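You operate a simulated robot arm through the tools that you are given. There is no shell and no other tool.

You are at the controls of a simulated robot arm. One attempt, no reset.

Task
Run the table at 20 Hz with the steel sensor in the black ring and the meter on.
Fine: afterwards switch the meter off and put the sensor back in the black cup.

Only the result counts: the job must be done as asked and must still hold three seconds after the hand-in. Knocking over, shifting, dropping, spilling or breaking anything else fails it.

Robot
A 7-joint arm with a two-finger parallel gripper, fixed in place. Base frame: the origin is on the floor under the middle of its stand, x ahead of it, y to its left, z up; the work surface is at about z = 80. Lengths are in cm, angles in degrees, forces in N, time in s.
It reaches about 147.9 cm from its shoulder. Its first joint turns from -166.0 to 166.0 degrees. Payload 4.4 kg.
The TCP is the grasp point between the finger pads, 2.3 cm short of the fingertips. In the tool frame z runs along the fingers and y along their closing line. The gripper opens to 9.4 cm. The fingers are 3.8 cm wide and 1 cm thick; the gripper's body (5.4 by 9.6 cm) begins 3.9 cm behind the TCP.
Orientation is that of the tool frame in the base frame, as [roll, pitch, yaw] about the fixed x, y, z axes, in that order (R = Rz(yaw) Ry(pitch) Rx(roll)). With the fingers straight down and closing along the base's y, the tool's x points along the base's -x, its y along +y and its z along -z.

Tools
- The arm moves only by the tool apply_moves. Its argument "series" is a list of rows, each an object (a shift or turn left out is 0, a gripper value left out holds the last) with "slide": the shift along the tool's x, y, z in cm, a list of three; "dr": the turn, a rotation vector about the tool's x, y, z in degrees, a list of three; "hand": the finger opening in cm, from 0 to 9.4. In form: [{"slide": [dx, dy, dz], "dr": [ax, ay, az], "hand": hand}, ...]. A call has 1 to 20 rows; each row is the pose to reach, as a shift and turn from the pose commanded when the call began, along the tool's axes at that moment. A row lasts 0.2 s, in which the tool goes at most 5 cm and 8.6 degrees; a call with a longer step from one row to the next is refused whole, and so is a gripper value outside its range. A pose out of reach is approached as far as the arm can. The call stops where the force on the tool passes 90 N (or 10 N more than at its start, if that is more) or the arm is blocked; 0.2 s more then pass. The fingers move at their own pace (about 7.2 cm/s each) and stop on an object; they squeeze with about 32 N. The grip force told is the motor's: it shows also when the fingers shut on nothing. Time passes only in rows, and 0.2 s behind the last, so rows that repeat a pose let the fingers close. The reply holds the time, the measured pose of the TCP, the force on the tool along the base axes, the opening and the grip force, in the units named above and with some noise, with the torque about the TCP (base axes, N m) and any sound that the robot's microphone picked up.
- Cameras (640 x 400 px; columns grow to the right, rows downward): "scene" is fixed at [4.89, 50.04, 161.51]; the picture's right is [-0.23, -0.97, 0.00], its down [-0.49, 0.12, -0.86] and it looks along [0.84, -0.20, -0.51] (base axes); focal length 318 px, centre (320, 200). "wrist" rides on the gripper at [8.6, 1.6, -7.5] in the tool frame; the picture's right is [-0.18, 0.98, 0.00], its down [-0.58, -0.11, -0.81] and it looks along [-0.79, -0.15, 0.59] (tool axes); focal length 243 px, centre (320, 200). There is no depth. A picture from a camera that has moved, and an enlarged one, comes with that camera's place and axes in the base frame and with its lens.
- camera(camera): a new picture of that camera. It takes no simulated time.
- zoom(camera, box): a new picture of the part [left, top, right, bottom] of that camera's present view, enlarged. It takes no simulated time.
- finish_job(): hands the job in; it is judged then, once.

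Places have to be worked out from the pictures, the camera data and where the tool is seen. Open the gripper and draw the arm clear of the work before you hand the job in, unless the task says otherwise.

The tools are called after "Call:" as a command line: name --argument value ..., lists and objects as JSON in quotes. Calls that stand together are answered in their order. apply_moves: Moves the arm, as the interface text tells. Its arguments: {"type":"object","properties":{"series":{"type":"array","items":{"type":"object","properties":{"slide":{"type":"array","items":{"type":"number"}},"dr":{"type":"array","items":{"type":"number"}},"hand":{"type":"number"}}}}},"required":["series"]} The other tools are called the same way: camera (camera) takes a picture; zoom (camera, box) takes an enlarged picture of a part of a camera's view; finish_job () hands the job in.

At the start:

```text
time: 0.0
ee_pos: [87.18, 13.46, 135.79]
tool_rot: [-180.0, 0.1, -180.0]
contact_force: [0.0, 0.6, -0.7]
moment: [0.02, -0.01, 0.01]
finger_gap: 9.38
gripper_force: 0.0
```

scene: 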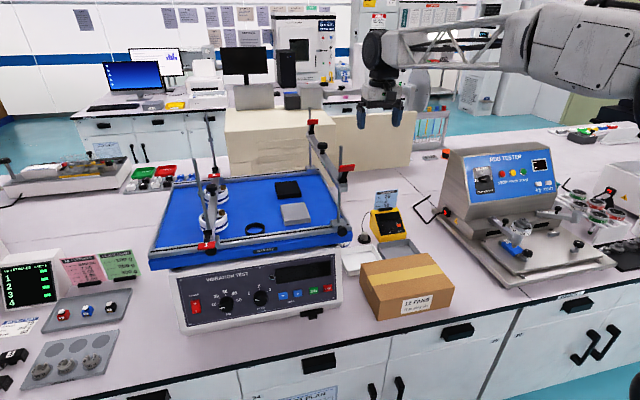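
wrist: 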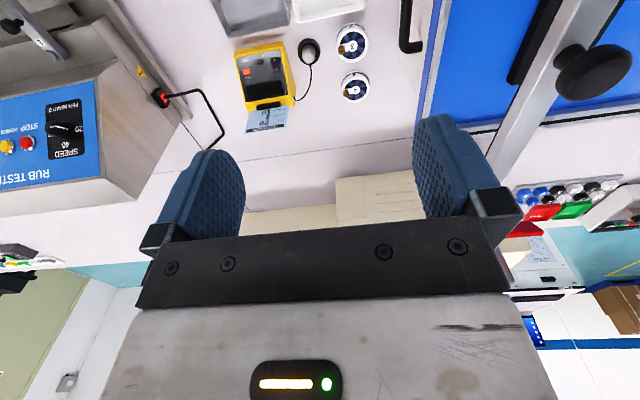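

I begin by looking closely at the table, the panel and the meter with enlarged pictures.

Call:
zoom --camera "scene" --box '[140, 160, 360, 340]'

Call:
zoom --camera "scene" --box '[330, 180, 460, 330]'

Call:
zoom --camera "scene" --box '[170, 240, 350, 340]'

Call:
zoom --camera "scene" --box '[0, 230, 160, 400]'

Call:
zoom --camera "wrist" --box '[200, 0, 440, 150]'

```text
2.22 times, centred on (250, 250) of scene
camera zoom: at [4.89, 50.04, 161.51], right [-0.23, -0.97, 0.0], down [-0.49, 0.12, -0.86], along [0.84, -0.2, -0.51], focal length 706 px, centre (476, 89)
```

zoom: 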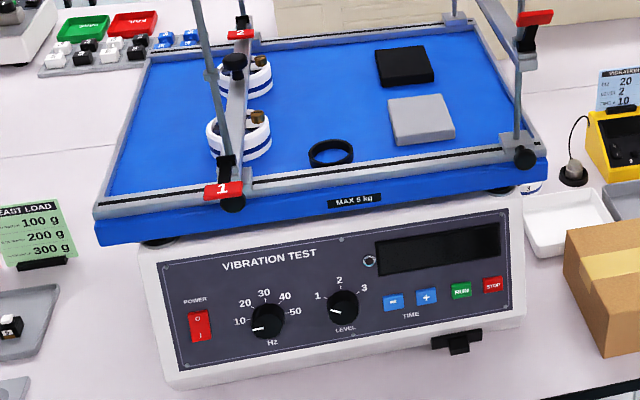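

```text
2.67 times, centred on (395, 255) of scene
camera zoom: at [4.89, 50.04, 161.51], right [-0.23, -0.97, 0.0], down [-0.49, 0.12, -0.86], along [0.84, -0.2, -0.51], focal length 847 px, centre (120, 53)
```

zoom: 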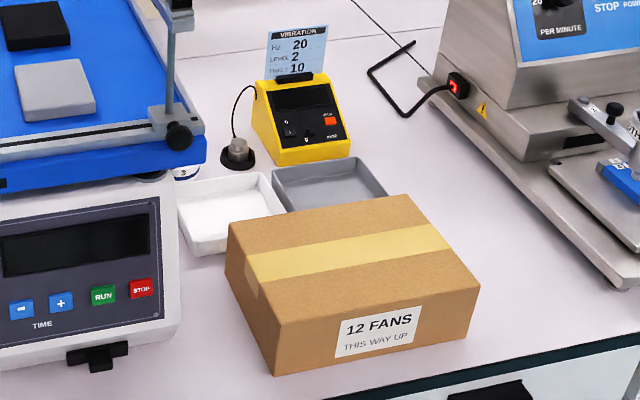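

```text
3.56 times, centred on (260, 290) of scene
camera zoom: at [4.89, 50.04, 161.51], right [-0.23, -0.97, 0.0], down [-0.49, 0.12, -0.86], along [0.84, -0.2, -0.51], focal length 1129 px, centre (533, -120)
```

zoom: 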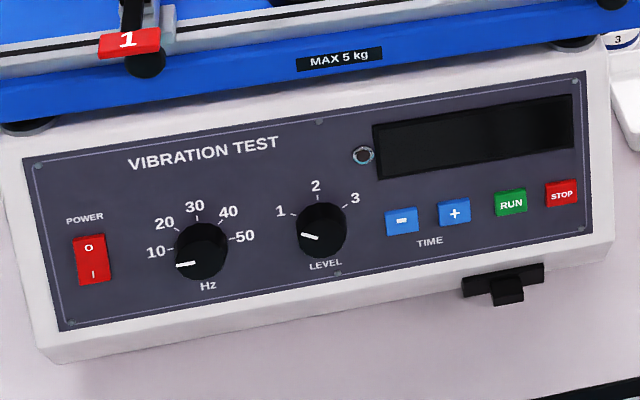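

```text
2.35 times, centred on (80, 315) of scene
camera zoom: at [4.89, 50.04, 161.51], right [-0.23, -0.97, 0.0], down [-0.49, 0.12, -0.86], along [0.84, -0.2, -0.51], focal length 747 px, centre (885, -71)
```

zoom: 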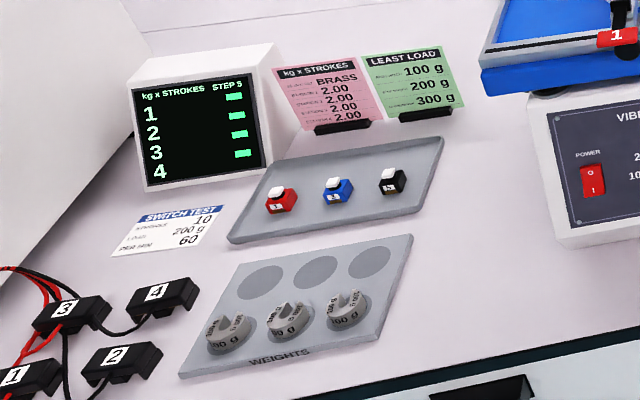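

```text
2.67 times, centred on (320, 75) of wrist
camera zoom: at [78.6, 15.26, 143.25], right [0.18, 0.98, 0.0], down [0.58, -0.11, 0.81], along [0.79, -0.15, -0.59], focal length 647 px, centre (320, 533)
```

zoom: 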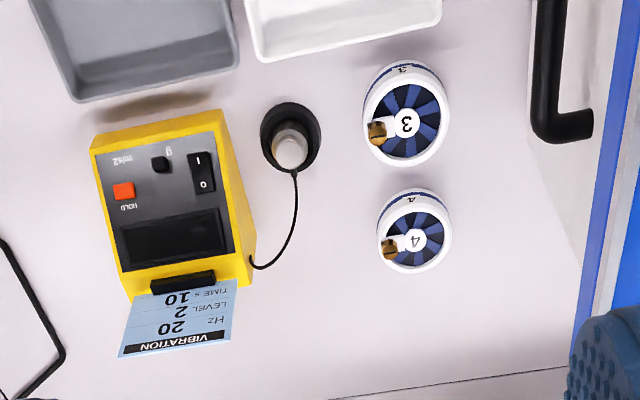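

The panel faces the robot, with the table around y 25–70. I'll bring the wrist camera back and left at the same height to view the table and panel from nearer.

Call:
apply_moves --series '[{"slide": [3.2, 3.1, 0]}, {"slide": [6.4, 6.2, 0]}, {"slide": [9.6, 9.3, 0]}, {"slide": [12.8, 12.4, 0]}, {"slide": [16, 15.5, 0]}, {"slide": [19.2, 18.6, 0]}, {"slide": [22.4, 21.7, 0]}, {"slide": [25.6, 24.8, 0]}, {"slide": [28.8, 27.9, 0]}, {"slide": [32, 31, 0]}, {"slide": [32, 31, 0]}]'

Call:
camera --camera "wrist"

Call:
camera --camera "scene"

```text
time: 2.4
ee_pos: [55.19, 44.64, 135.69]
tool_rot: [-180.0, 0.0, 180.0]
contact_force: [0.9, -0.5, 0.2]
moment: [-0.02, -0.01, 0.04]
finger_gap: 9.39
gripper_force: 0.2
```

```text
taken
camera wrist: at [46.61, 46.34, 143.19], right [0.18, 0.98, 0.0], down [0.58, -0.11, 0.81], along [0.79, -0.15, -0.59], focal length 243 px, centre (320, 200)
```

wrist: 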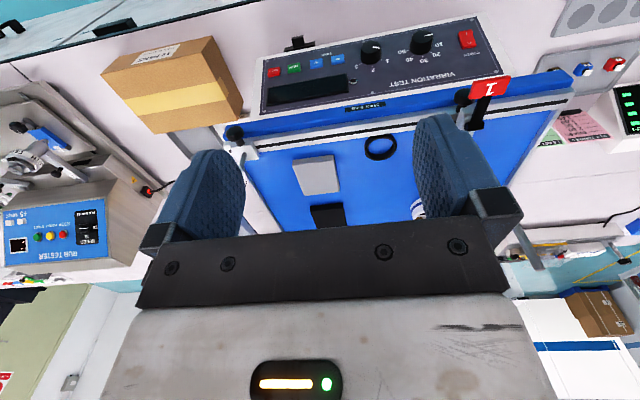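

```text
taken
```

scene: 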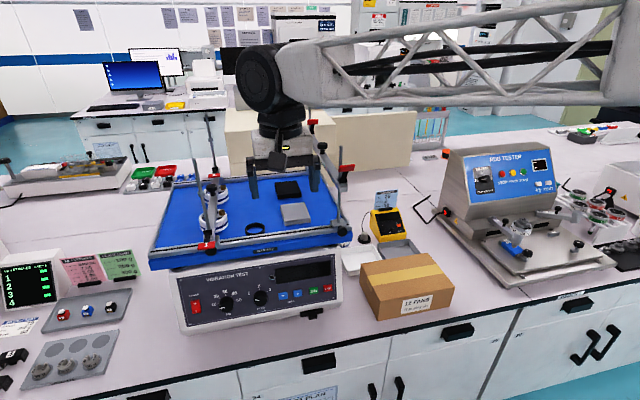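

The wrist view shows the panel upside down; I enlarge the panel, the ring and the table in it.

Call:
zoom --camera "wrist" --box '[230, 0, 530, 150]'

Call:
zoom --camera "wrist" --box '[230, 100, 470, 230]'

Call:
zoom --camera "scene" --box '[180, 170, 280, 260]'

Call:
zoom --camera "scene" --box '[340, 180, 420, 250]'

```text
2.13 times, centred on (380, 75) of wrist
camera zoom: at [46.61, 46.34, 143.19], right [0.18, 0.98, 0.0], down [0.58, -0.11, 0.81], along [0.79, -0.15, -0.59], focal length 518 px, centre (192, 467)
```

zoom: 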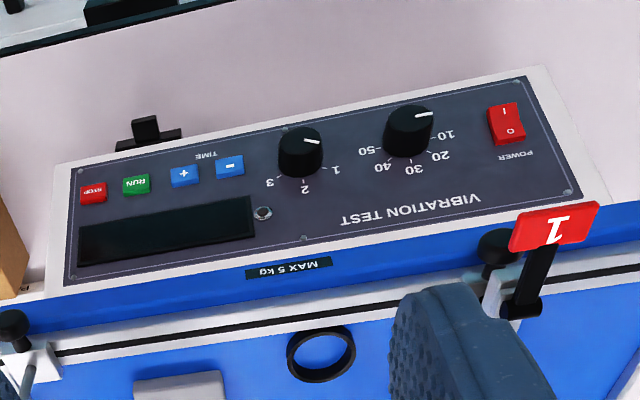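

```text
2.67 times, centred on (350, 165) of wrist
camera zoom: at [46.61, 46.34, 143.19], right [0.18, 0.98, 0.0], down [0.58, -0.11, 0.81], along [0.79, -0.15, -0.59], focal length 647 px, centre (240, 293)
```

zoom: 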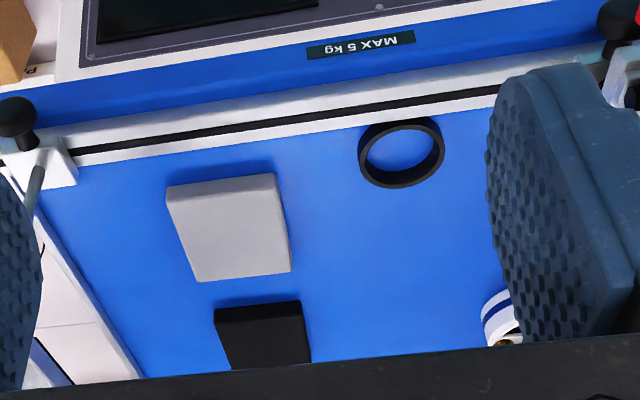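

```text
4.44 times, centred on (230, 215) of scene
camera zoom: at [4.89, 50.04, 161.51], right [-0.23, -0.97, 0.0], down [-0.49, 0.12, -0.86], along [0.84, -0.2, -0.51], focal length 1411 px, centre (720, 133)
```

zoom: 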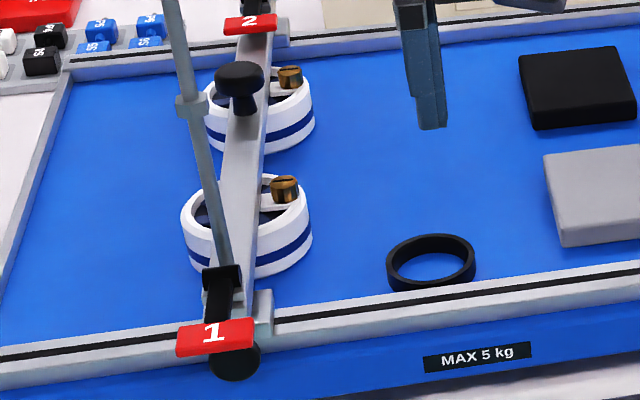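

```text
5.71 times, centred on (380, 215) of scene
camera zoom: at [4.89, 50.04, 161.51], right [-0.23, -0.97, 0.0], down [-0.49, 0.12, -0.86], along [0.84, -0.2, -0.51], focal length 1814 px, centre (-23, 114)
```

zoom: 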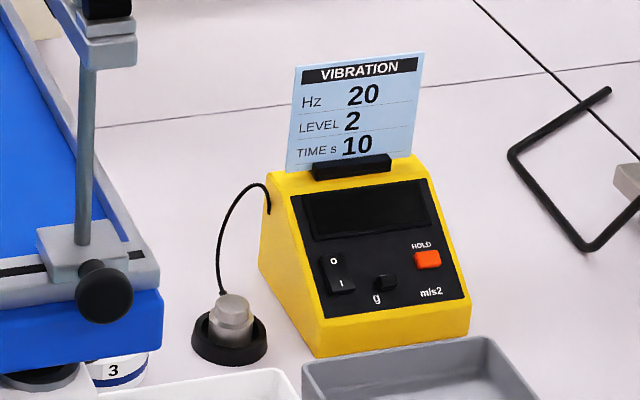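

The panel is tilted about 15° from vertical at x≈69–73, knobs near z≈93, and the tray holds the ring at about (76, 51, 111). I tilt the tool to face the panel, staying back from it, to see how the arm manages and to get a nearer view.

Call:
apply_moves --series '[{"slide": [1, 1.5, 1], "dr": [0, -7.5, 0]}, {"slide": [2, 3, 2], "dr": [0, -15, 0]}, {"slide": [3, 4.5, 3], "dr": [0, -22.5, 0]}, {"slide": [4, 6, 4], "dr": [0, -30, 0]}, {"slide": [5, 7.5, 6], "dr": [0, -37.5, 0]}, {"slide": [6, 9, 8], "dr": [0, -45, 0]}, {"slide": [7, 10.5, 10], "dr": [0, -52.5, 0]}, {"slide": [8, 12, 12], "dr": [0, -60, 0]}, {"slide": [8, 13.5, 14], "dr": [0, -67.5, 0]}, {"slide": [8, 15, 16], "dr": [0, -75, 0]}, {"slide": [8, 15, 16], "dr": [0, -75, 0]}]'

Call:
camera --camera "wrist"

Call:
camera --camera "scene"

```text
time: 4.8
ee_pos: [47.09, 59.58, 120.03]
tool_rot: [179.4, 75.1, 179.5]
contact_force: [-0.4, -0.1, 1.1]
moment: [-0.01, -0.03, -0.04]
finger_gap: 9.4
gripper_force: 0.1
```

```text
taken
camera wrist: at [37.78, 61.3, 113.55], right [0.05, 0.98, 0.18], down [-0.63, -0.11, 0.77], along [0.78, -0.15, 0.61], focal length 243 px, centre (320, 200)
```

wrist: 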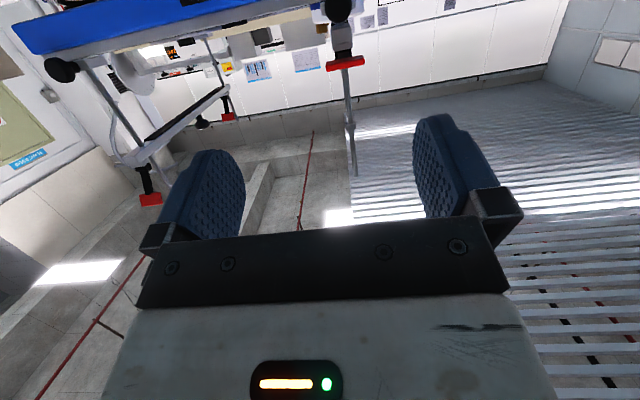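

```text
taken
```

scene: 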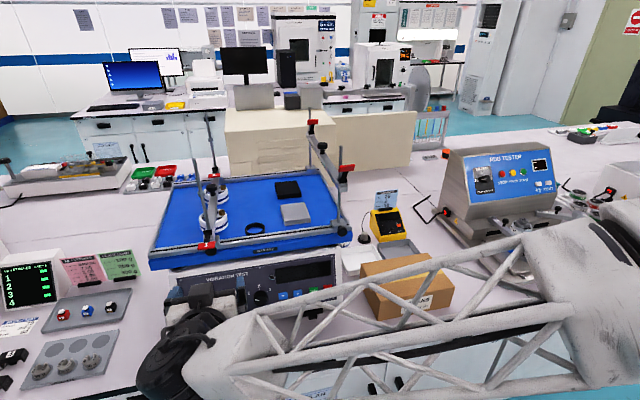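

The 75° tilt makes the wrist camera look up and brings the forearm low, so a tilt of about 45° should serve better: the camera then looks level at the panel. I turn back 30° and come down part of the way, still well short of the panel.

Call:
apply_moves --series '[{"slide": [0, 0, 0], "dr": [0, 7.5, 0]}, {"slide": [2, -0.6, 1], "dr": [0, 15, 0]}, {"slide": [5, -1.2, 3], "dr": [0, 22.5, 0]}, {"slide": [8, -1.8, 6], "dr": [0, 30, 0]}, {"slide": [11, -2.4, 9], "dr": [0, 30, 0]}, {"slide": [13, -3, 11], "dr": [0, 30, 0]}, {"slide": [13, -3, 11], "dr": [0, 30, 0]}]'

Call:
camera --camera "wrist"

Call:
camera --camera "scene"

```text
time: 6.4
ee_pos: [54.5, 56.46, 104.39]
tool_rot: [180.0, 44.9, 180.0]
contact_force: [-0.2, -0.4, -0.2]
moment: [0.03, 0.0, 0.03]
finger_gap: 9.39
gripper_force: 0.0
```

```text
taken
camera wrist: at [43.15, 58.23, 103.56], right [0.13, 0.98, 0.13], down [-0.16, -0.11, 0.98], along [0.98, -0.15, 0.14], focal length 243 px, centre (320, 200)
```

wrist: 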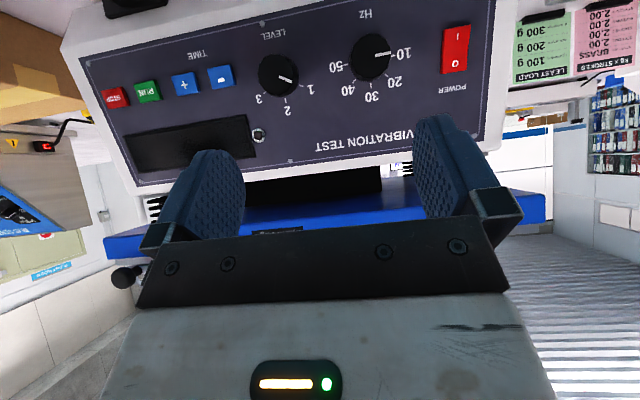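

```text
taken
```

scene: 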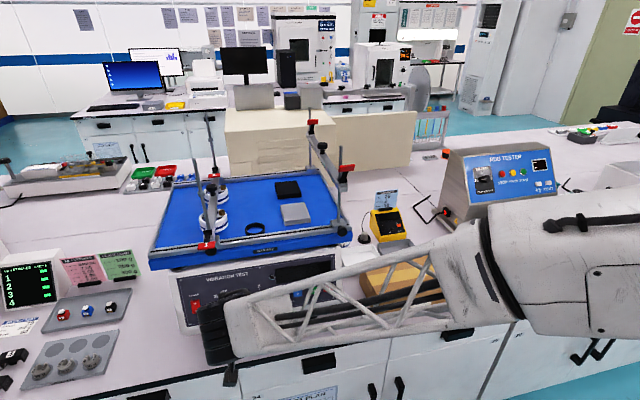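

The panel is well seen now and the forearm stays at x≈45 in front of the bench. I enlarge the knobs, switch and buttons to fix their places and pointer angles.

Call:
zoom --camera "wrist" --box '[240, 0, 500, 160]'

Call:
zoom --camera "wrist" --box '[60, 20, 300, 170]'

```text
2.46 times, centred on (370, 80) of wrist
camera zoom: at [43.15, 58.23, 103.56], right [0.13, 0.98, 0.13], down [-0.16, -0.11, 0.98], along [0.98, -0.15, 0.14], focal length 597 px, centre (197, 495)
```

zoom: 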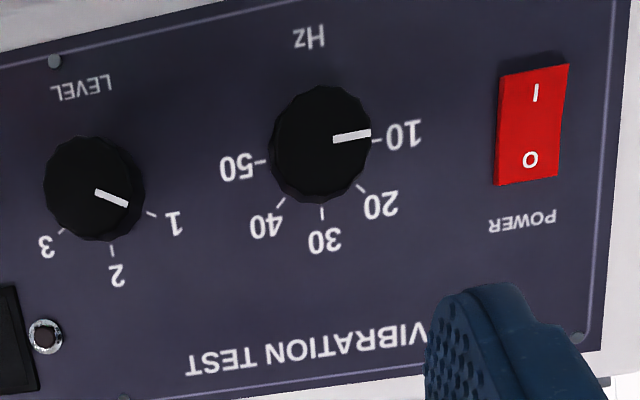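

```text
2.67 times, centred on (180, 95) of wrist
camera zoom: at [43.15, 58.23, 103.56], right [0.13, 0.98, 0.13], down [-0.16, -0.11, 0.98], along [0.98, -0.15, 0.14], focal length 647 px, centre (693, 480)
```

zoom: 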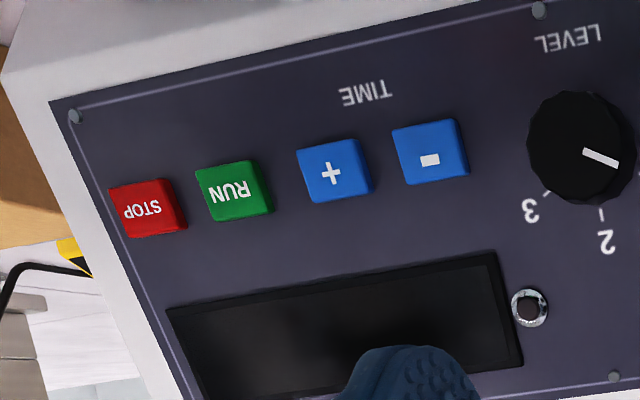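

Pointers read 10 Hz and level 1, and the ticks are 45° apart; the power rocker's "I" half is the lower one, near (69, 69, 93.5). I close the fingers and go to just in front of that half.

Call:
apply_moves --series '[{"slide": [0.4, 2.5, 2.5], "hand": 0}, {"slide": [0.8, 5, 5], "hand": 0}, {"slide": [1.2, 7.5, 7.5], "hand": 0}, {"slide": [1.7, 10, 10], "hand": 0}, {"slide": [2.1, 12.4, 12], "hand": 0}, {"slide": [2.1, 12.4, 12], "hand": 0}]'

Call:
camera --camera "wrist"

Call:
camera --camera "scene"

```text
time: 7.8
ee_pos: [61.58, 68.84, 94.49]
tool_rot: [180.0, 45.1, -180.0]
contact_force: [-0.1, 0.6, -0.3]
moment: [0.0, 0.0, 0.03]
finger_gap: 0.01
gripper_force: 31.9
```

```text
taken
camera wrist: at [50.16, 70.66, 93.64], right [0.13, 0.98, 0.13], down [-0.16, -0.11, 0.98], along [0.98, -0.15, 0.14], focal length 243 px, centre (320, 200)
```

wrist: 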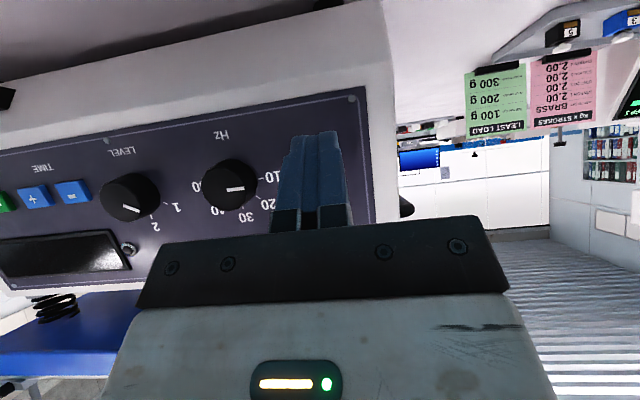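

```text
taken
```

scene: 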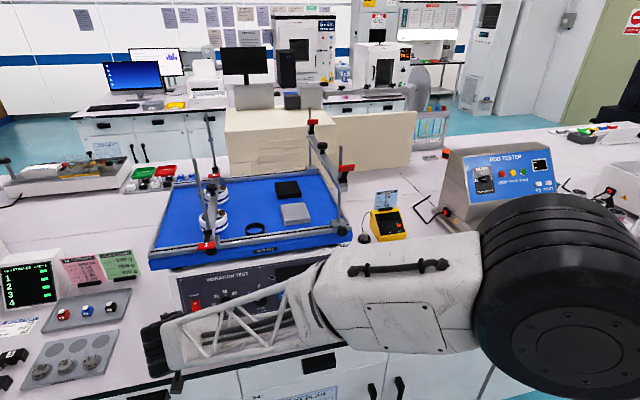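

The rocker is hidden behind the fingers in the wrist view as expected, so I check with an enlarged scene picture.

Call:
zoom --camera "scene" --box '[130, 240, 290, 340]'

Call:
zoom --camera "wrist" --box '[220, 90, 420, 220]'

```text
4.00 times, centred on (210, 290) of scene
camera zoom: at [4.89, 50.04, 161.51], right [-0.23, -0.97, 0.0], down [-0.49, 0.12, -0.86], along [0.84, -0.2, -0.51], focal length 1270 px, centre (760, -160)
```

zoom: 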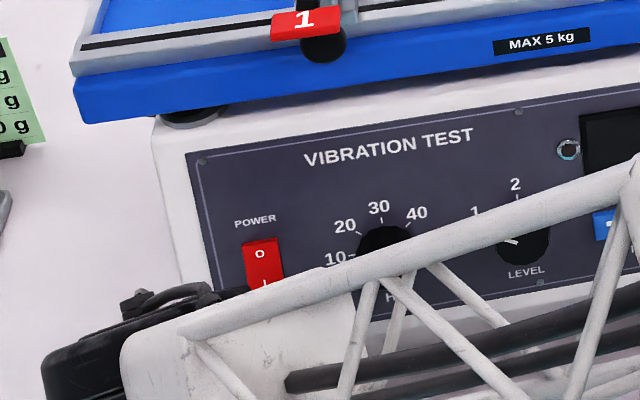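

```text
3.08 times, centred on (320, 155) of wrist
camera zoom: at [50.16, 70.66, 93.64], right [0.13, 0.98, 0.13], down [-0.16, -0.11, 0.98], along [0.98, -0.15, 0.14], focal length 746 px, centre (320, 338)
```

zoom: 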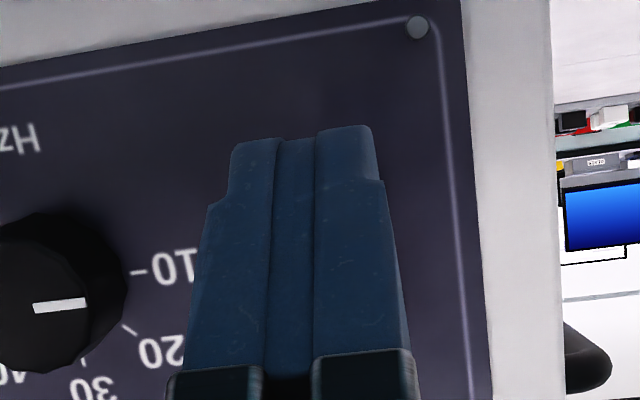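

The tips sit about 3.5 cm in front of the "I" half. I advance in small steps toward it and watch the force.

Call:
apply_moves --series '[{"slide": [-0.7, 0, 1.05]}, {"slide": [-1.4, 0, 2.1]}, {"slide": [-1.75, 0, 2.5]}, {"slide": [-1.75, 0, 2.5]}]'

```text
time: 8.8
ee_pos: [64.53, 68.97, 93.93]
tool_rot: [179.9, 45.0, 180.0]
contact_force: [-0.6, 0.5, 0.7]
moment: [-0.02, 0.05, 0.02]
finger_gap: 0.02
gripper_force: 32.2
```

No contact yet at TCP x 64.5; I continue in 0.4 cm steps.

Call:
apply_moves --series '[{"slide": [-0.25, 0, 0.35]}, {"slide": [-0.5, 0, 0.7]}, {"slide": [-0.5, 0, 0.7]}]'

Call:
zoom --camera "scene" --box '[130, 240, 290, 340]'

```text
time: 9.6
ee_pos: [65.25, 68.97, 93.66]
tool_rot: [180.0, 45.1, 180.0]
contact_force: [-0.8, 0.1, 0.0]
moment: [-0.03, -0.01, -0.05]
finger_gap: 0.01
gripper_force: 32.0
```

```text
4.00 times, centred on (210, 290) of scene
camera zoom: at [4.89, 50.04, 161.51], right [-0.23, -0.97, 0.0], down [-0.49, 0.12, -0.86], along [0.84, -0.2, -0.51], focal length 1270 px, centre (760, -160)
```

zoom: 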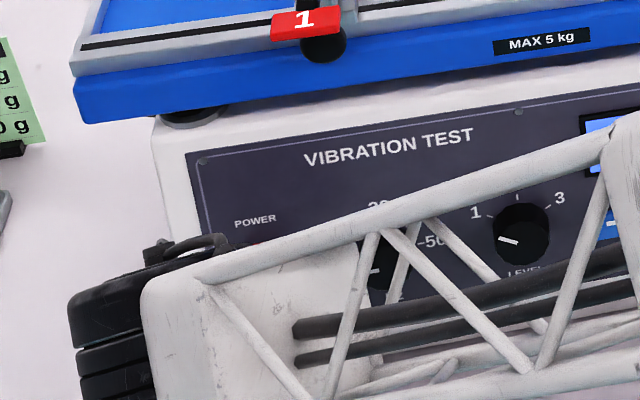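

A blue light appears at the display's edge, which suggests the power came on. I check the display.

Call:
zoom --camera "scene" --box '[260, 240, 350, 300]'

Call:
camera --camera "wrist"

```text
6.67 times, centred on (305, 270) of scene
camera zoom: at [4.89, 50.04, 161.51], right [-0.23, -0.97, 0.0], down [-0.49, 0.12, -0.86], along [0.84, -0.2, -0.51], focal length 2117 px, centre (420, -267)
```

zoom: 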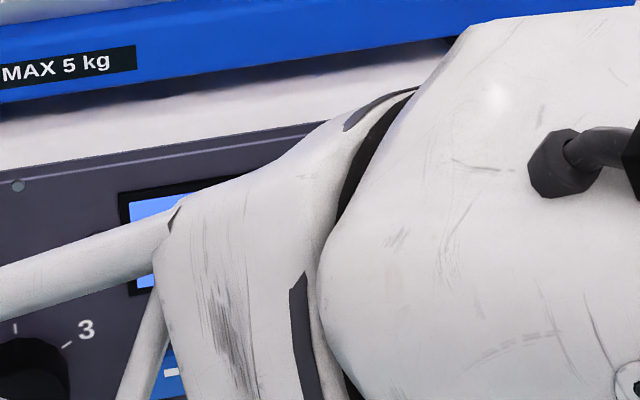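

```text
taken
camera wrist: at [53.99, 70.65, 92.92], right [0.13, 0.98, 0.13], down [-0.16, -0.11, 0.98], along [0.98, -0.15, 0.14], focal length 243 px, centre (320, 200)
```

wrist: 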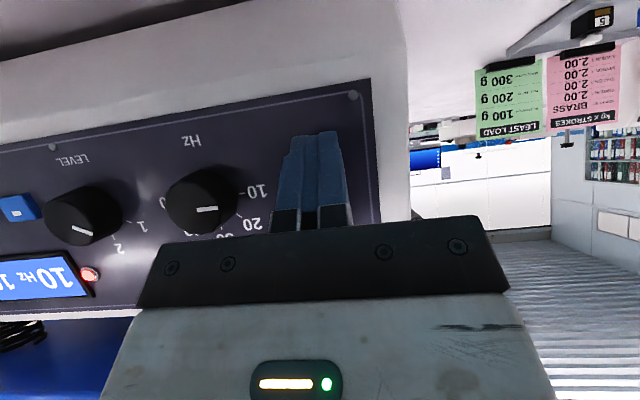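

The display is on ("10 Hz …") with its lamp lit, so the power is switched. I back away, open the fingers and line up on the Hz knob axis, pre-turned 20° anticlockwise, then look.

Call:
apply_moves --series '[{"slide": [2.2, 0, -3.8], "hand": 0}, {"slide": [1.9, -4, -4.6], "hand": 4, "dr": [3.4, 0, -5.8]}, {"slide": [1.4, -8.07, -4.6], "hand": 8, "dr": [6.7, 0, -11.6]}, {"slide": [1.4, -8.07, -4.6], "hand": 8, "dr": [10, 0, -17.3]}, {"slide": [1.4, -8.07, -4.6], "hand": 8, "dr": [10, 0, -17.3]}]'

Call:
camera --camera "wrist"

Call:
camera --camera "scene"

```text
time: 10.8
ee_pos: [61.0, 60.97, 95.92]
tool_rot: [-154.0, 41.0, -156.8]
contact_force: [0.5, 0.0, 0.3]
moment: [-0.02, -0.02, 0.0]
finger_gap: 7.98
gripper_force: 0.1
```

```text
taken
camera wrist: at [49.63, 61.23, 94.8], right [0.04, 0.98, -0.2], down [-0.16, 0.21, 0.96], along [0.99, -0.01, 0.17], focal length 243 px, centre (320, 200)
```

wrist: 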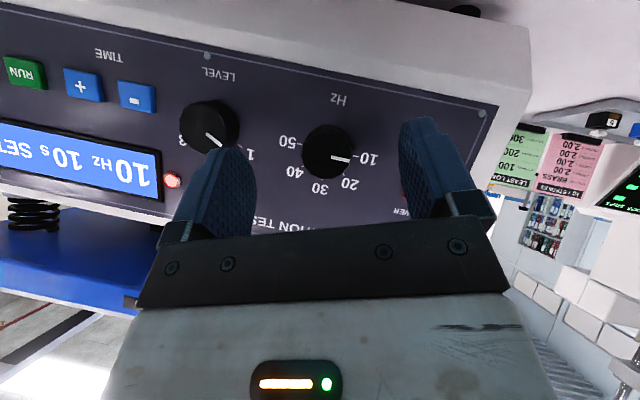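

```text
taken
```

scene: 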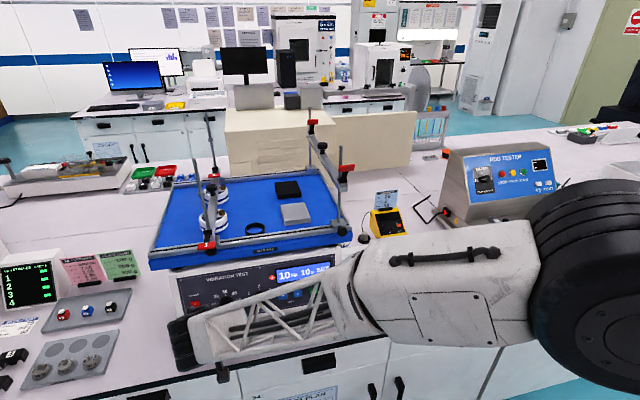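

The display reads 10 Hz, 10 s, SET, so the time is already 10 s. The knob face measures (67.8, 60.85, 94.3), on my axis; I advance 5.7 cm along it with open fingers.

Call:
apply_moves --series '[{"slide": [-1.0, -0.05, 1.73]}, {"slide": [-2.0, -0.1, 3.46]}, {"slide": [-2.5, -0.1, 4.33]}, {"slide": [-2.85, -0.1, 4.94]}, {"slide": [-2.85, -0.1, 4.94]}]'

Call:
camera --camera "wrist"

```text
time: 12.1
ee_pos: [66.28, 60.94, 94.56]
tool_rot: [-154.2, 41.0, -156.9]
contact_force: [-33.1, -5.9, 11.2]
moment: [-0.41, -0.76, -1.41]
finger_gap: 8.29
gripper_force: 2.6
stopped in row 5: the force on the tool passed its limit at 94 N (the readings are from after the stop); the commanded pose is now the measured one
```

```text
taken
camera wrist: at [54.84, 61.24, 93.43], right [0.04, 0.98, -0.2], down [-0.16, 0.21, 0.96], along [0.99, -0.01, 0.17], focal length 243 px, centre (320, 200)
```

wrist: 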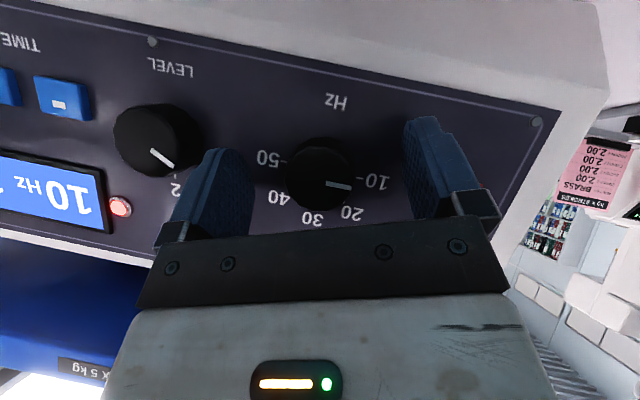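

The finger tips touched the panel face (about 94 N at the stop), so depth is enough. I back off 0.3 cm along the axis and close on the knob.

Call:
apply_moves --series '[{"slide": [0.18, 0, -0.3], "hand": 8}, {"slide": [0.18, 0, -0.3], "hand": 3}, {"slide": [0.18, 0, -0.3], "hand": 2}, {"slide": [0.18, 0, -0.3], "hand": 2}, {"slide": [0.18, 0, -0.3], "hand": 2}]'

Call:
camera --camera "wrist"

```text
time: 13.3
ee_pos: [66.0, 60.78, 94.59]
tool_rot: [-154.0, 41.0, -157.0]
contact_force: [-7.2, -47.5, 14.9]
moment: [-0.25, -0.37, -1.53]
finger_gap: 3.7
gripper_force: 45.0
```

```text
taken
camera wrist: at [54.64, 61.07, 93.5], right [0.04, 0.98, -0.2], down [-0.16, 0.21, 0.96], along [0.99, -0.01, 0.17], focal length 243 px, centre (320, 200)
```

wrist: 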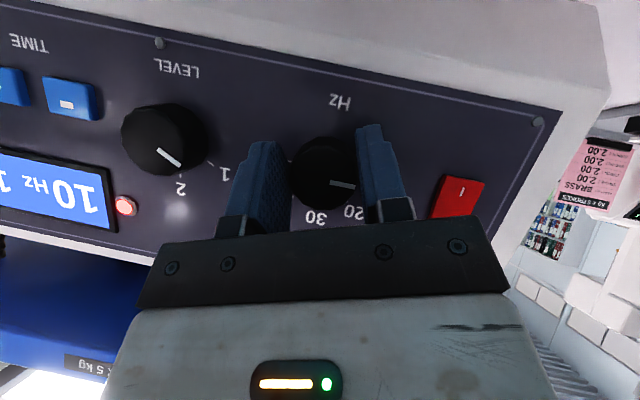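

The knob is gripped (gap 3.7) but a 47 N side force shows I'm off-centre toward +y, so I ease 0.25 cm the other way before turning.

Call:
apply_moves --series '[{"slide": [0, -0.15, 0]}, {"slide": [0, -0.25, 0]}, {"slide": [0, -0.25, 0]}]'

```text
time: 14.1
ee_pos: [66.07, 60.59, 94.59]
tool_rot: [-154.1, 40.9, -156.9]
contact_force: [25.0, -0.5, -8.6]
moment: [0.14, -0.08, 0.1]
finger_gap: 3.72
gripper_force: 45.1
```

Side force is gone. Now I turn 45° clockwise about the knob axis.

Call:
apply_moves --series '[{"dr": [-3.75, 0, 6.5]}, {"dr": [-7.5, 0, 13]}, {"dr": [-11.25, 0, 19.5]}, {"dr": [-15, 0, 26]}, {"dr": [-18.75, 0, 32.5]}, {"dr": [-22.5, 0, 39]}, {"dr": [-22.5, 0, 39]}]'

Call:
camera --camera "wrist"

Call:
camera --camera "scene"

```text
time: 15.7
ee_pos: [66.03, 60.69, 95.09]
tool_rot: [147.9, 39.0, 151.7]
contact_force: [-16.6, 15.7, 33.7]
moment: [0.16, -0.77, 0.35]
finger_gap: 3.62
gripper_force: 44.9
```

```text
taken
camera wrist: at [54.98, 63.86, 95.23], right [0.23, 0.82, 0.52], down [-0.2, -0.49, 0.85], along [0.95, -0.3, 0.05], focal length 243 px, centre (320, 200)
```

wrist: 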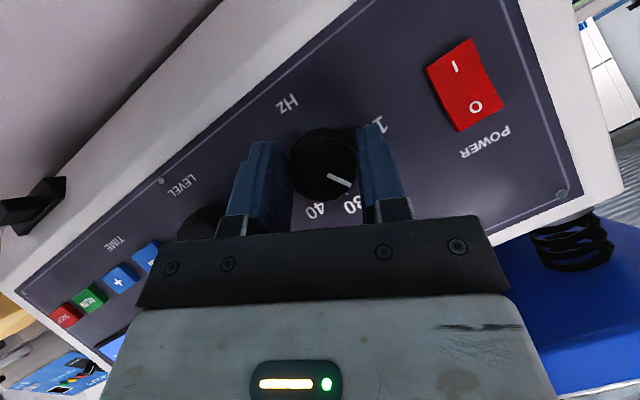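

```text
taken
```

scene: 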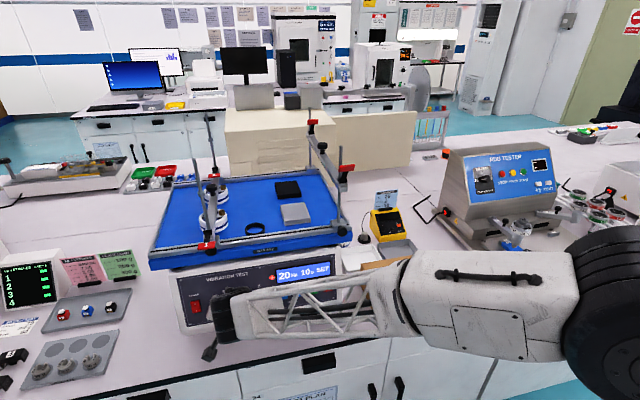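

The scene display now reads 20 Hz, 10 s, SET. I open the fingers and back out along the knob axis.

Call:
apply_moves --series '[{"hand": 6}, {"hand": 7.5}, {"slide": [1, 0, -1.73], "hand": 7.5}, {"slide": [2.5, 0, -4.33], "hand": 7.5}, {"slide": [4, 0, -6.9], "hand": 7.5}, {"slide": [4, 0, -6.9], "hand": 7.5}]'

Call:
zoom --camera "scene" --box '[170, 240, 350, 340]'

Call:
camera --camera "wrist"

```text
time: 17.1
ee_pos: [58.37, 60.68, 96.75]
tool_rot: [148.3, 38.9, 152.0]
contact_force: [-0.3, -1.0, -0.3]
moment: [0.0, 0.04, 0.0]
finger_gap: 7.52
gripper_force: 0.0
```

```text
3.56 times, centred on (260, 290) of scene
camera zoom: at [4.89, 50.04, 161.51], right [-0.23, -0.97, 0.0], down [-0.49, 0.12, -0.86], along [0.84, -0.2, -0.51], focal length 1129 px, centre (533, -120)
```

zoom: 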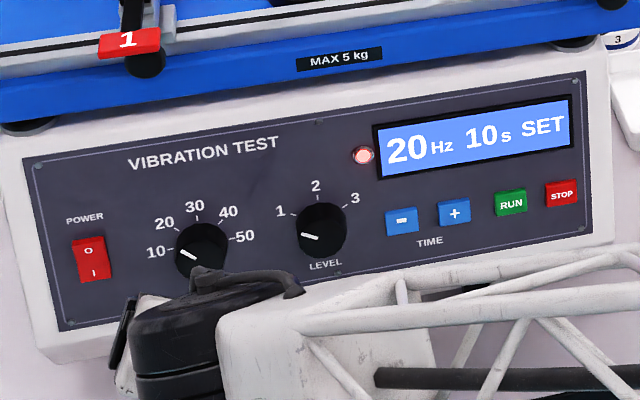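

```text
taken
camera wrist: at [47.2, 63.8, 96.91], right [0.23, 0.82, 0.52], down [-0.19, -0.48, 0.85], along [0.95, -0.3, 0.04], focal length 243 px, centre (320, 200)
```

wrist: 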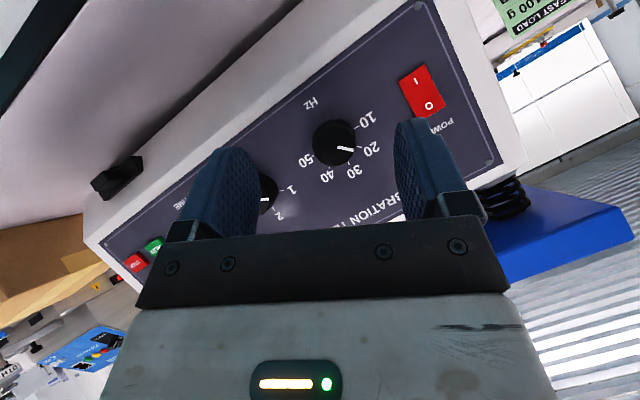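

20 Hz, 10 s is set, and level stays as it was. Now I rise in front of the panel while untwisting the tool, on the way to fetch the sensor.

Call:
apply_moves --series '[{"slide": [-2.4, 1.7, -3.1], "dr": [3.1, 0, -5.4]}, {"slide": [-4.8, 3.4, -6.2], "dr": [6.2, 0, -10.8]}, {"slide": [-7.2, 5.1, -9.4], "dr": [9.4, 0, -16.2]}, {"slide": [-9.6, 6.8, -12.6], "dr": [12.5, 0, -21.65]}, {"slide": [-12, 8.5, -15.7], "dr": [12.5, 0, -21.65]}, {"slide": [-14.4, 10.2, -18.9], "dr": [12.5, 0, -21.65]}, {"slide": [-16.7, 11.9, -22], "dr": [12.5, 0, -21.65]}, {"slide": [-16.7, 11.9, -22], "dr": [12.5, 0, -21.65]}]'

```text
time: 18.9
ee_pos: [55.3, 60.67, 126.61]
tool_rot: [-180.0, 44.9, -180.0]
contact_force: [-0.3, -0.5, -0.1]
moment: [-0.01, 0.01, 0.0]
finger_gap: 7.5
gripper_force: 0.0
```

The tool is untwisted at (55, 61, 127). I turn it to point straight down while moving right toward y≈19, still in front of the table.

Call:
apply_moves --series '[{"slide": [-1, -4.5, -0.2], "dr": [0, 5, 0]}, {"slide": [-2, -9, -0.4], "dr": [0, 10, 0]}, {"slide": [-3, -13.5, -0.7], "dr": [0, 15, 0]}, {"slide": [-4, -18, -0.9], "dr": [0, 20, 0]}, {"slide": [-5, -22.5, -1.1], "dr": [0, 25, 0]}, {"slide": [-6, -27, -1.4], "dr": [0, 30, 0]}, {"slide": [-7, -31.5, -1.6], "dr": [0, 35, 0]}, {"slide": [-8, -36, -1.9], "dr": [0, 40, 0]}, {"slide": [-9.2, -40.5, -2.1], "dr": [0, 45, 0]}, {"slide": [-9.2, -42, -2.1], "dr": [0, 45, 0]}]'

Call:
camera --camera "wrist"

Call:
camera --camera "scene"

```text
time: 21.1
ee_pos: [60.37, 18.57, 134.69]
tool_rot: [-180.0, -0.1, 179.9]
contact_force: [-0.3, 0.3, 0.1]
moment: [-0.03, 0.01, 0.02]
finger_gap: 7.51
gripper_force: 0.0
```

```text
taken
camera wrist: at [51.72, 20.3, 142.1], right [0.18, 0.98, 0.0], down [0.58, -0.11, 0.81], along [0.79, -0.15, -0.59], focal length 243 px, centre (320, 200)
```

wrist: 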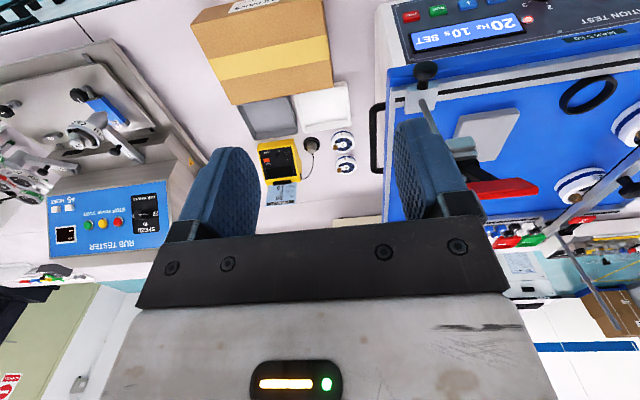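

```text
taken
```

scene: 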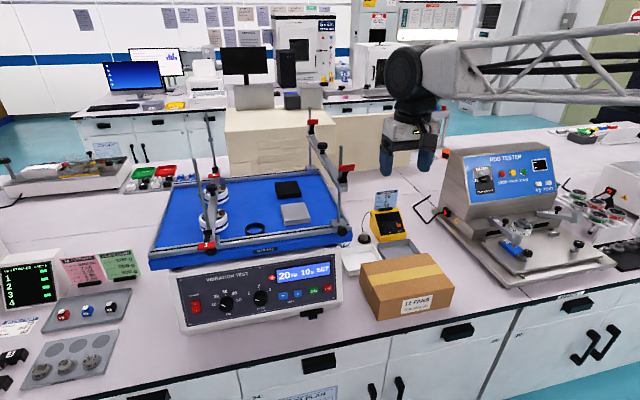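

The sensor is seen ahead beside the meter. I move over toward it at height, then down to z≈110 for a close look.

Call:
apply_moves --series '[{"slide": [-4.5, -1.8, 0]}, {"slide": [-9, -3.6, 0]}, {"slide": [-13.5, -5.4, 0]}, {"slide": [-18, -7.2, 0]}, {"slide": [-22.5, -9, 0]}, {"slide": [-27, -10.6, 0]}, {"slide": [-27.6, -10.6, 4.8]}, {"slide": [-27.6, -10.6, 9.6]}, {"slide": [-27.6, -10.6, 14.4]}, {"slide": [-27.6, -10.6, 19.2]}, {"slide": [-27.6, -10.6, 24]}, {"slide": [-27.6, -10.6, 24.7]}]'

Call:
camera --camera "wrist"

Call:
zoom --camera "wrist" --box '[220, 20, 460, 170]'

Call:
zoom --camera "scene" --box '[330, 150, 450, 270]'

```text
time: 23.7
ee_pos: [87.85, 8.14, 109.84]
tool_rot: [-180.0, -0.1, 180.0]
contact_force: [0.1, 0.1, -0.4]
moment: [0.0, 0.02, 0.01]
finger_gap: 7.51
gripper_force: 0.0
```

```text
taken
camera wrist: at [79.28, 9.72, 117.3], right [0.18, 0.98, 0.0], down [0.58, -0.11, 0.81], along [0.79, -0.15, -0.59], focal length 243 px, centre (320, 200)
```

wrist: 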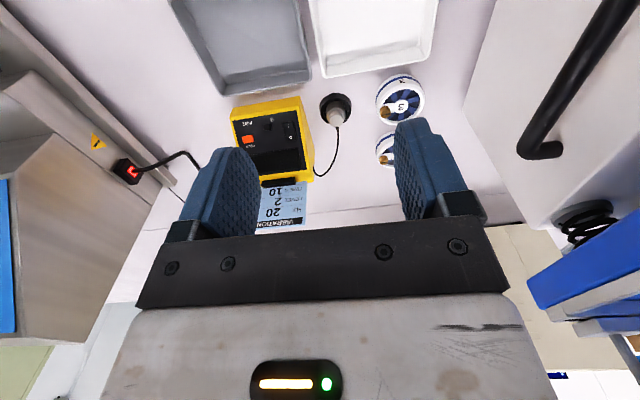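

```text
2.67 times, centred on (340, 95) of wrist
camera zoom: at [79.28, 9.72, 117.3], right [0.18, 0.98, 0.0], down [0.58, -0.11, 0.81], along [0.79, -0.15, -0.59], focal length 647 px, centre (267, 480)
```

zoom: 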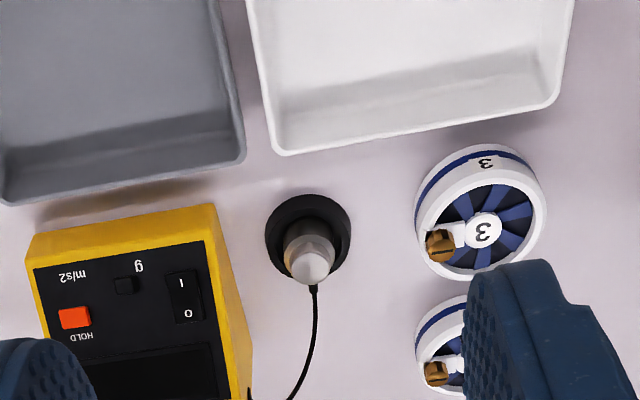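

```text
3.33 times, centred on (390, 210) of scene
camera zoom: at [4.89, 50.04, 161.51], right [-0.23, -0.97, 0.0], down [-0.49, 0.12, -0.86], along [0.84, -0.2, -0.51], focal length 1058 px, centre (87, 167)
```

zoom: 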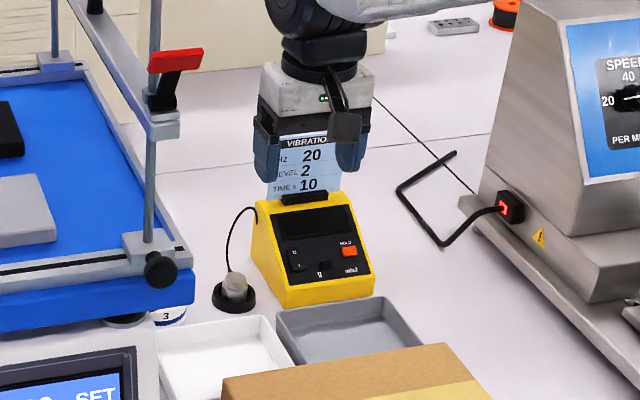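

Sensor appears at about (103.2, 7.9), its top near z≈84, in a cup about 5.4 cm wide. I enlarge it further in both views before going in.

Call:
zoom --camera "scene" --box '[345, 215, 385, 250]'

Call:
zoom --camera "wrist" --box '[290, 80, 370, 140]'

```text
11.43 times, centred on (365, 232) of scene
camera zoom: at [4.89, 50.04, 161.51], right [-0.23, -0.97, 0.0], down [-0.49, 0.12, -0.86], along [0.84, -0.2, -0.51], focal length 3629 px, centre (-194, -171)
```

zoom: 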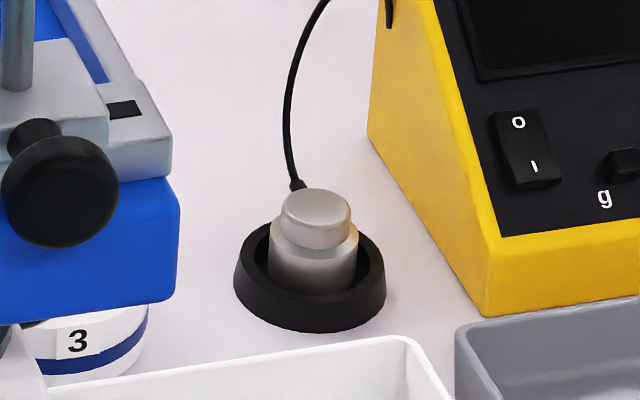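

```text
6.67 times, centred on (330, 110) of wrist
camera zoom: at [79.28, 9.72, 117.3], right [0.18, 0.98, 0.0], down [0.58, -0.11, 0.81], along [0.79, -0.15, -0.59], focal length 1618 px, centre (253, 800)
```

zoom: 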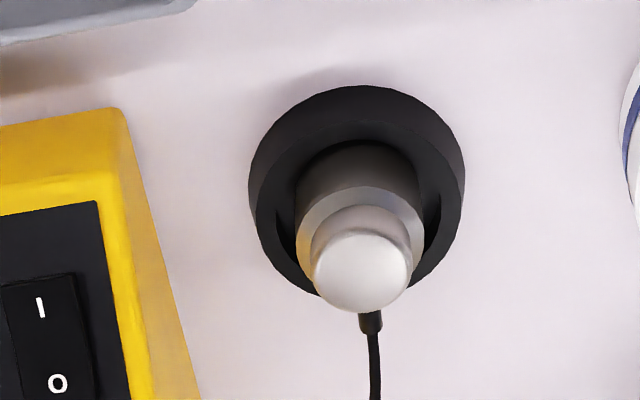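

The cap is about 2.4 cm wide, the body 3.2 cm, with the cable leaving on the +x side, so I'll grip across y. I come closer, to about (99.5, 7.9, 96), for a finer fix.

Call:
apply_moves --series '[{"slide": [-3, 0.05, 3.5], "hand": 5.5}, {"slide": [-6, 0.1, 7], "hand": 5.5}, {"slide": [-9, 0.15, 10.5], "hand": 5.5}, {"slide": [-11.6, 0.2, 13.8], "hand": 5.5}, {"slide": [-11.6, 0.2, 13.8], "hand": 5.5}]'

Call:
camera --camera "wrist"

Call:
zoom --camera "wrist" --box '[240, 50, 400, 170]'

Call:
zoom --camera "scene" --box '[330, 180, 420, 260]'

```text
time: 24.9
ee_pos: [99.4, 8.32, 96.13]
tool_rot: [180.0, 0.0, -180.0]
contact_force: [-0.4, 0.2, 0.3]
moment: [0.0, 0.01, 0.0]
finger_gap: 5.5
gripper_force: 0.0
```

```text
taken
camera wrist: at [90.89, 10.02, 103.55], right [0.18, 0.98, 0.0], down [0.58, -0.11, 0.81], along [0.79, -0.15, -0.59], focal length 243 px, centre (320, 200)
```

wrist: 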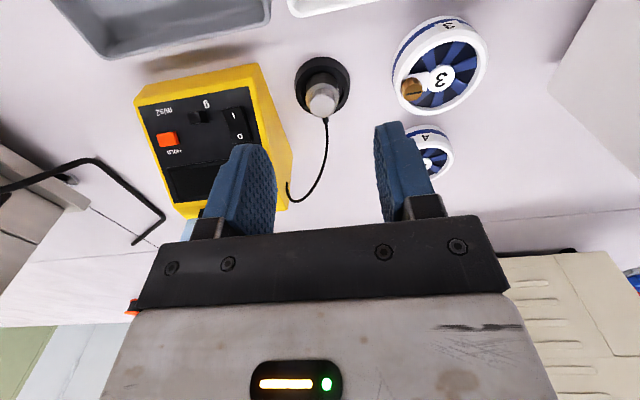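

```text
3.33 times, centred on (320, 110) of wrist
camera zoom: at [90.89, 10.02, 103.55], right [0.18, 0.98, 0.0], down [0.58, -0.11, 0.81], along [0.79, -0.15, -0.59], focal length 809 px, centre (320, 500)
```

zoom: 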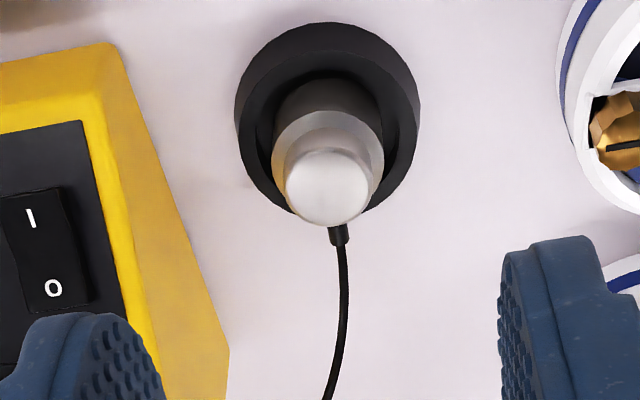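

```text
5.00 times, centred on (375, 220) of scene
camera zoom: at [4.89, 50.04, 161.51], right [-0.23, -0.97, 0.0], down [-0.49, 0.12, -0.86], along [0.84, -0.2, -0.51], focal length 1588 px, centre (45, 100)
```

zoom: 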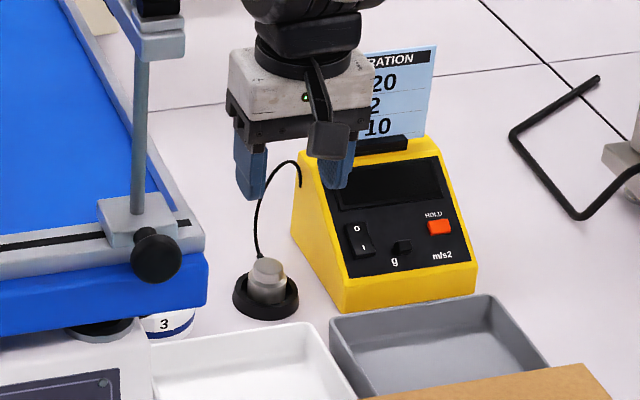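

The two close views put the sensor at (103.4, 7.92) with its top at z≈83.8. I move above it and descend to z≈90 to check the centring.

Call:
apply_moves --series '[{"slide": [-2, -0.25, 1]}, {"slide": [-3.95, -0.48, 3]}, {"slide": [-3.95, -0.48, 6]}, {"slide": [-3.95, -0.48, 6]}]'

Call:
camera --camera "wrist"

Call:
zoom --camera "wrist" --box '[240, 50, 400, 170]'

```text
time: 25.9
ee_pos: [103.42, 7.92, 90.18]
tool_rot: [-180.0, 0.2, -180.0]
contact_force: [0.7, -0.5, 0.5]
moment: [0.02, -0.03, -0.01]
finger_gap: 5.51
gripper_force: 0.0
```

```text
taken
camera wrist: at [94.87, 9.48, 97.55], right [0.18, 0.98, 0.0], down [0.58, -0.11, 0.81], along [0.79, -0.15, -0.59], focal length 243 px, centre (320, 200)
```

wrist: 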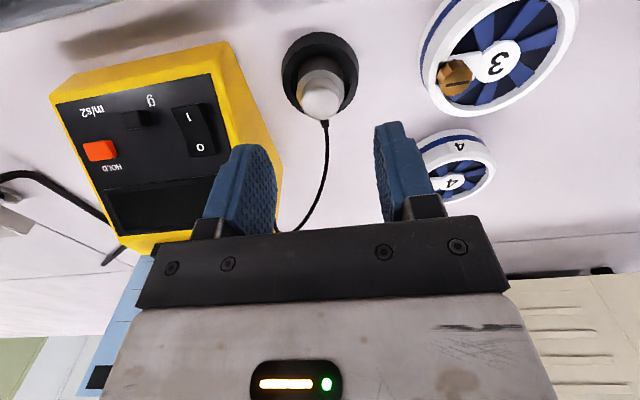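

```text
3.33 times, centred on (320, 110) of wrist
camera zoom: at [94.87, 9.48, 97.55], right [0.18, 0.98, 0.0], down [0.58, -0.11, 0.81], along [0.79, -0.15, -0.59], focal length 809 px, centre (320, 500)
```

zoom: 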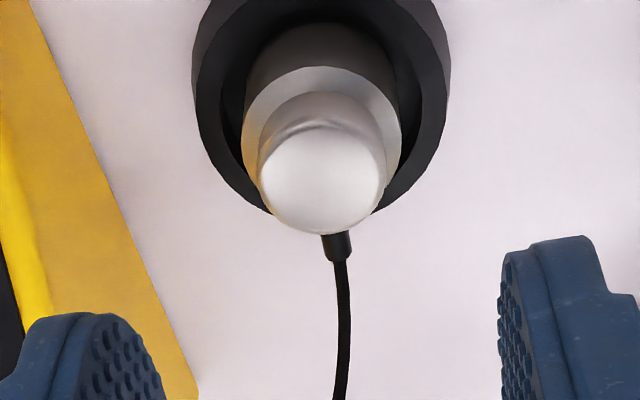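

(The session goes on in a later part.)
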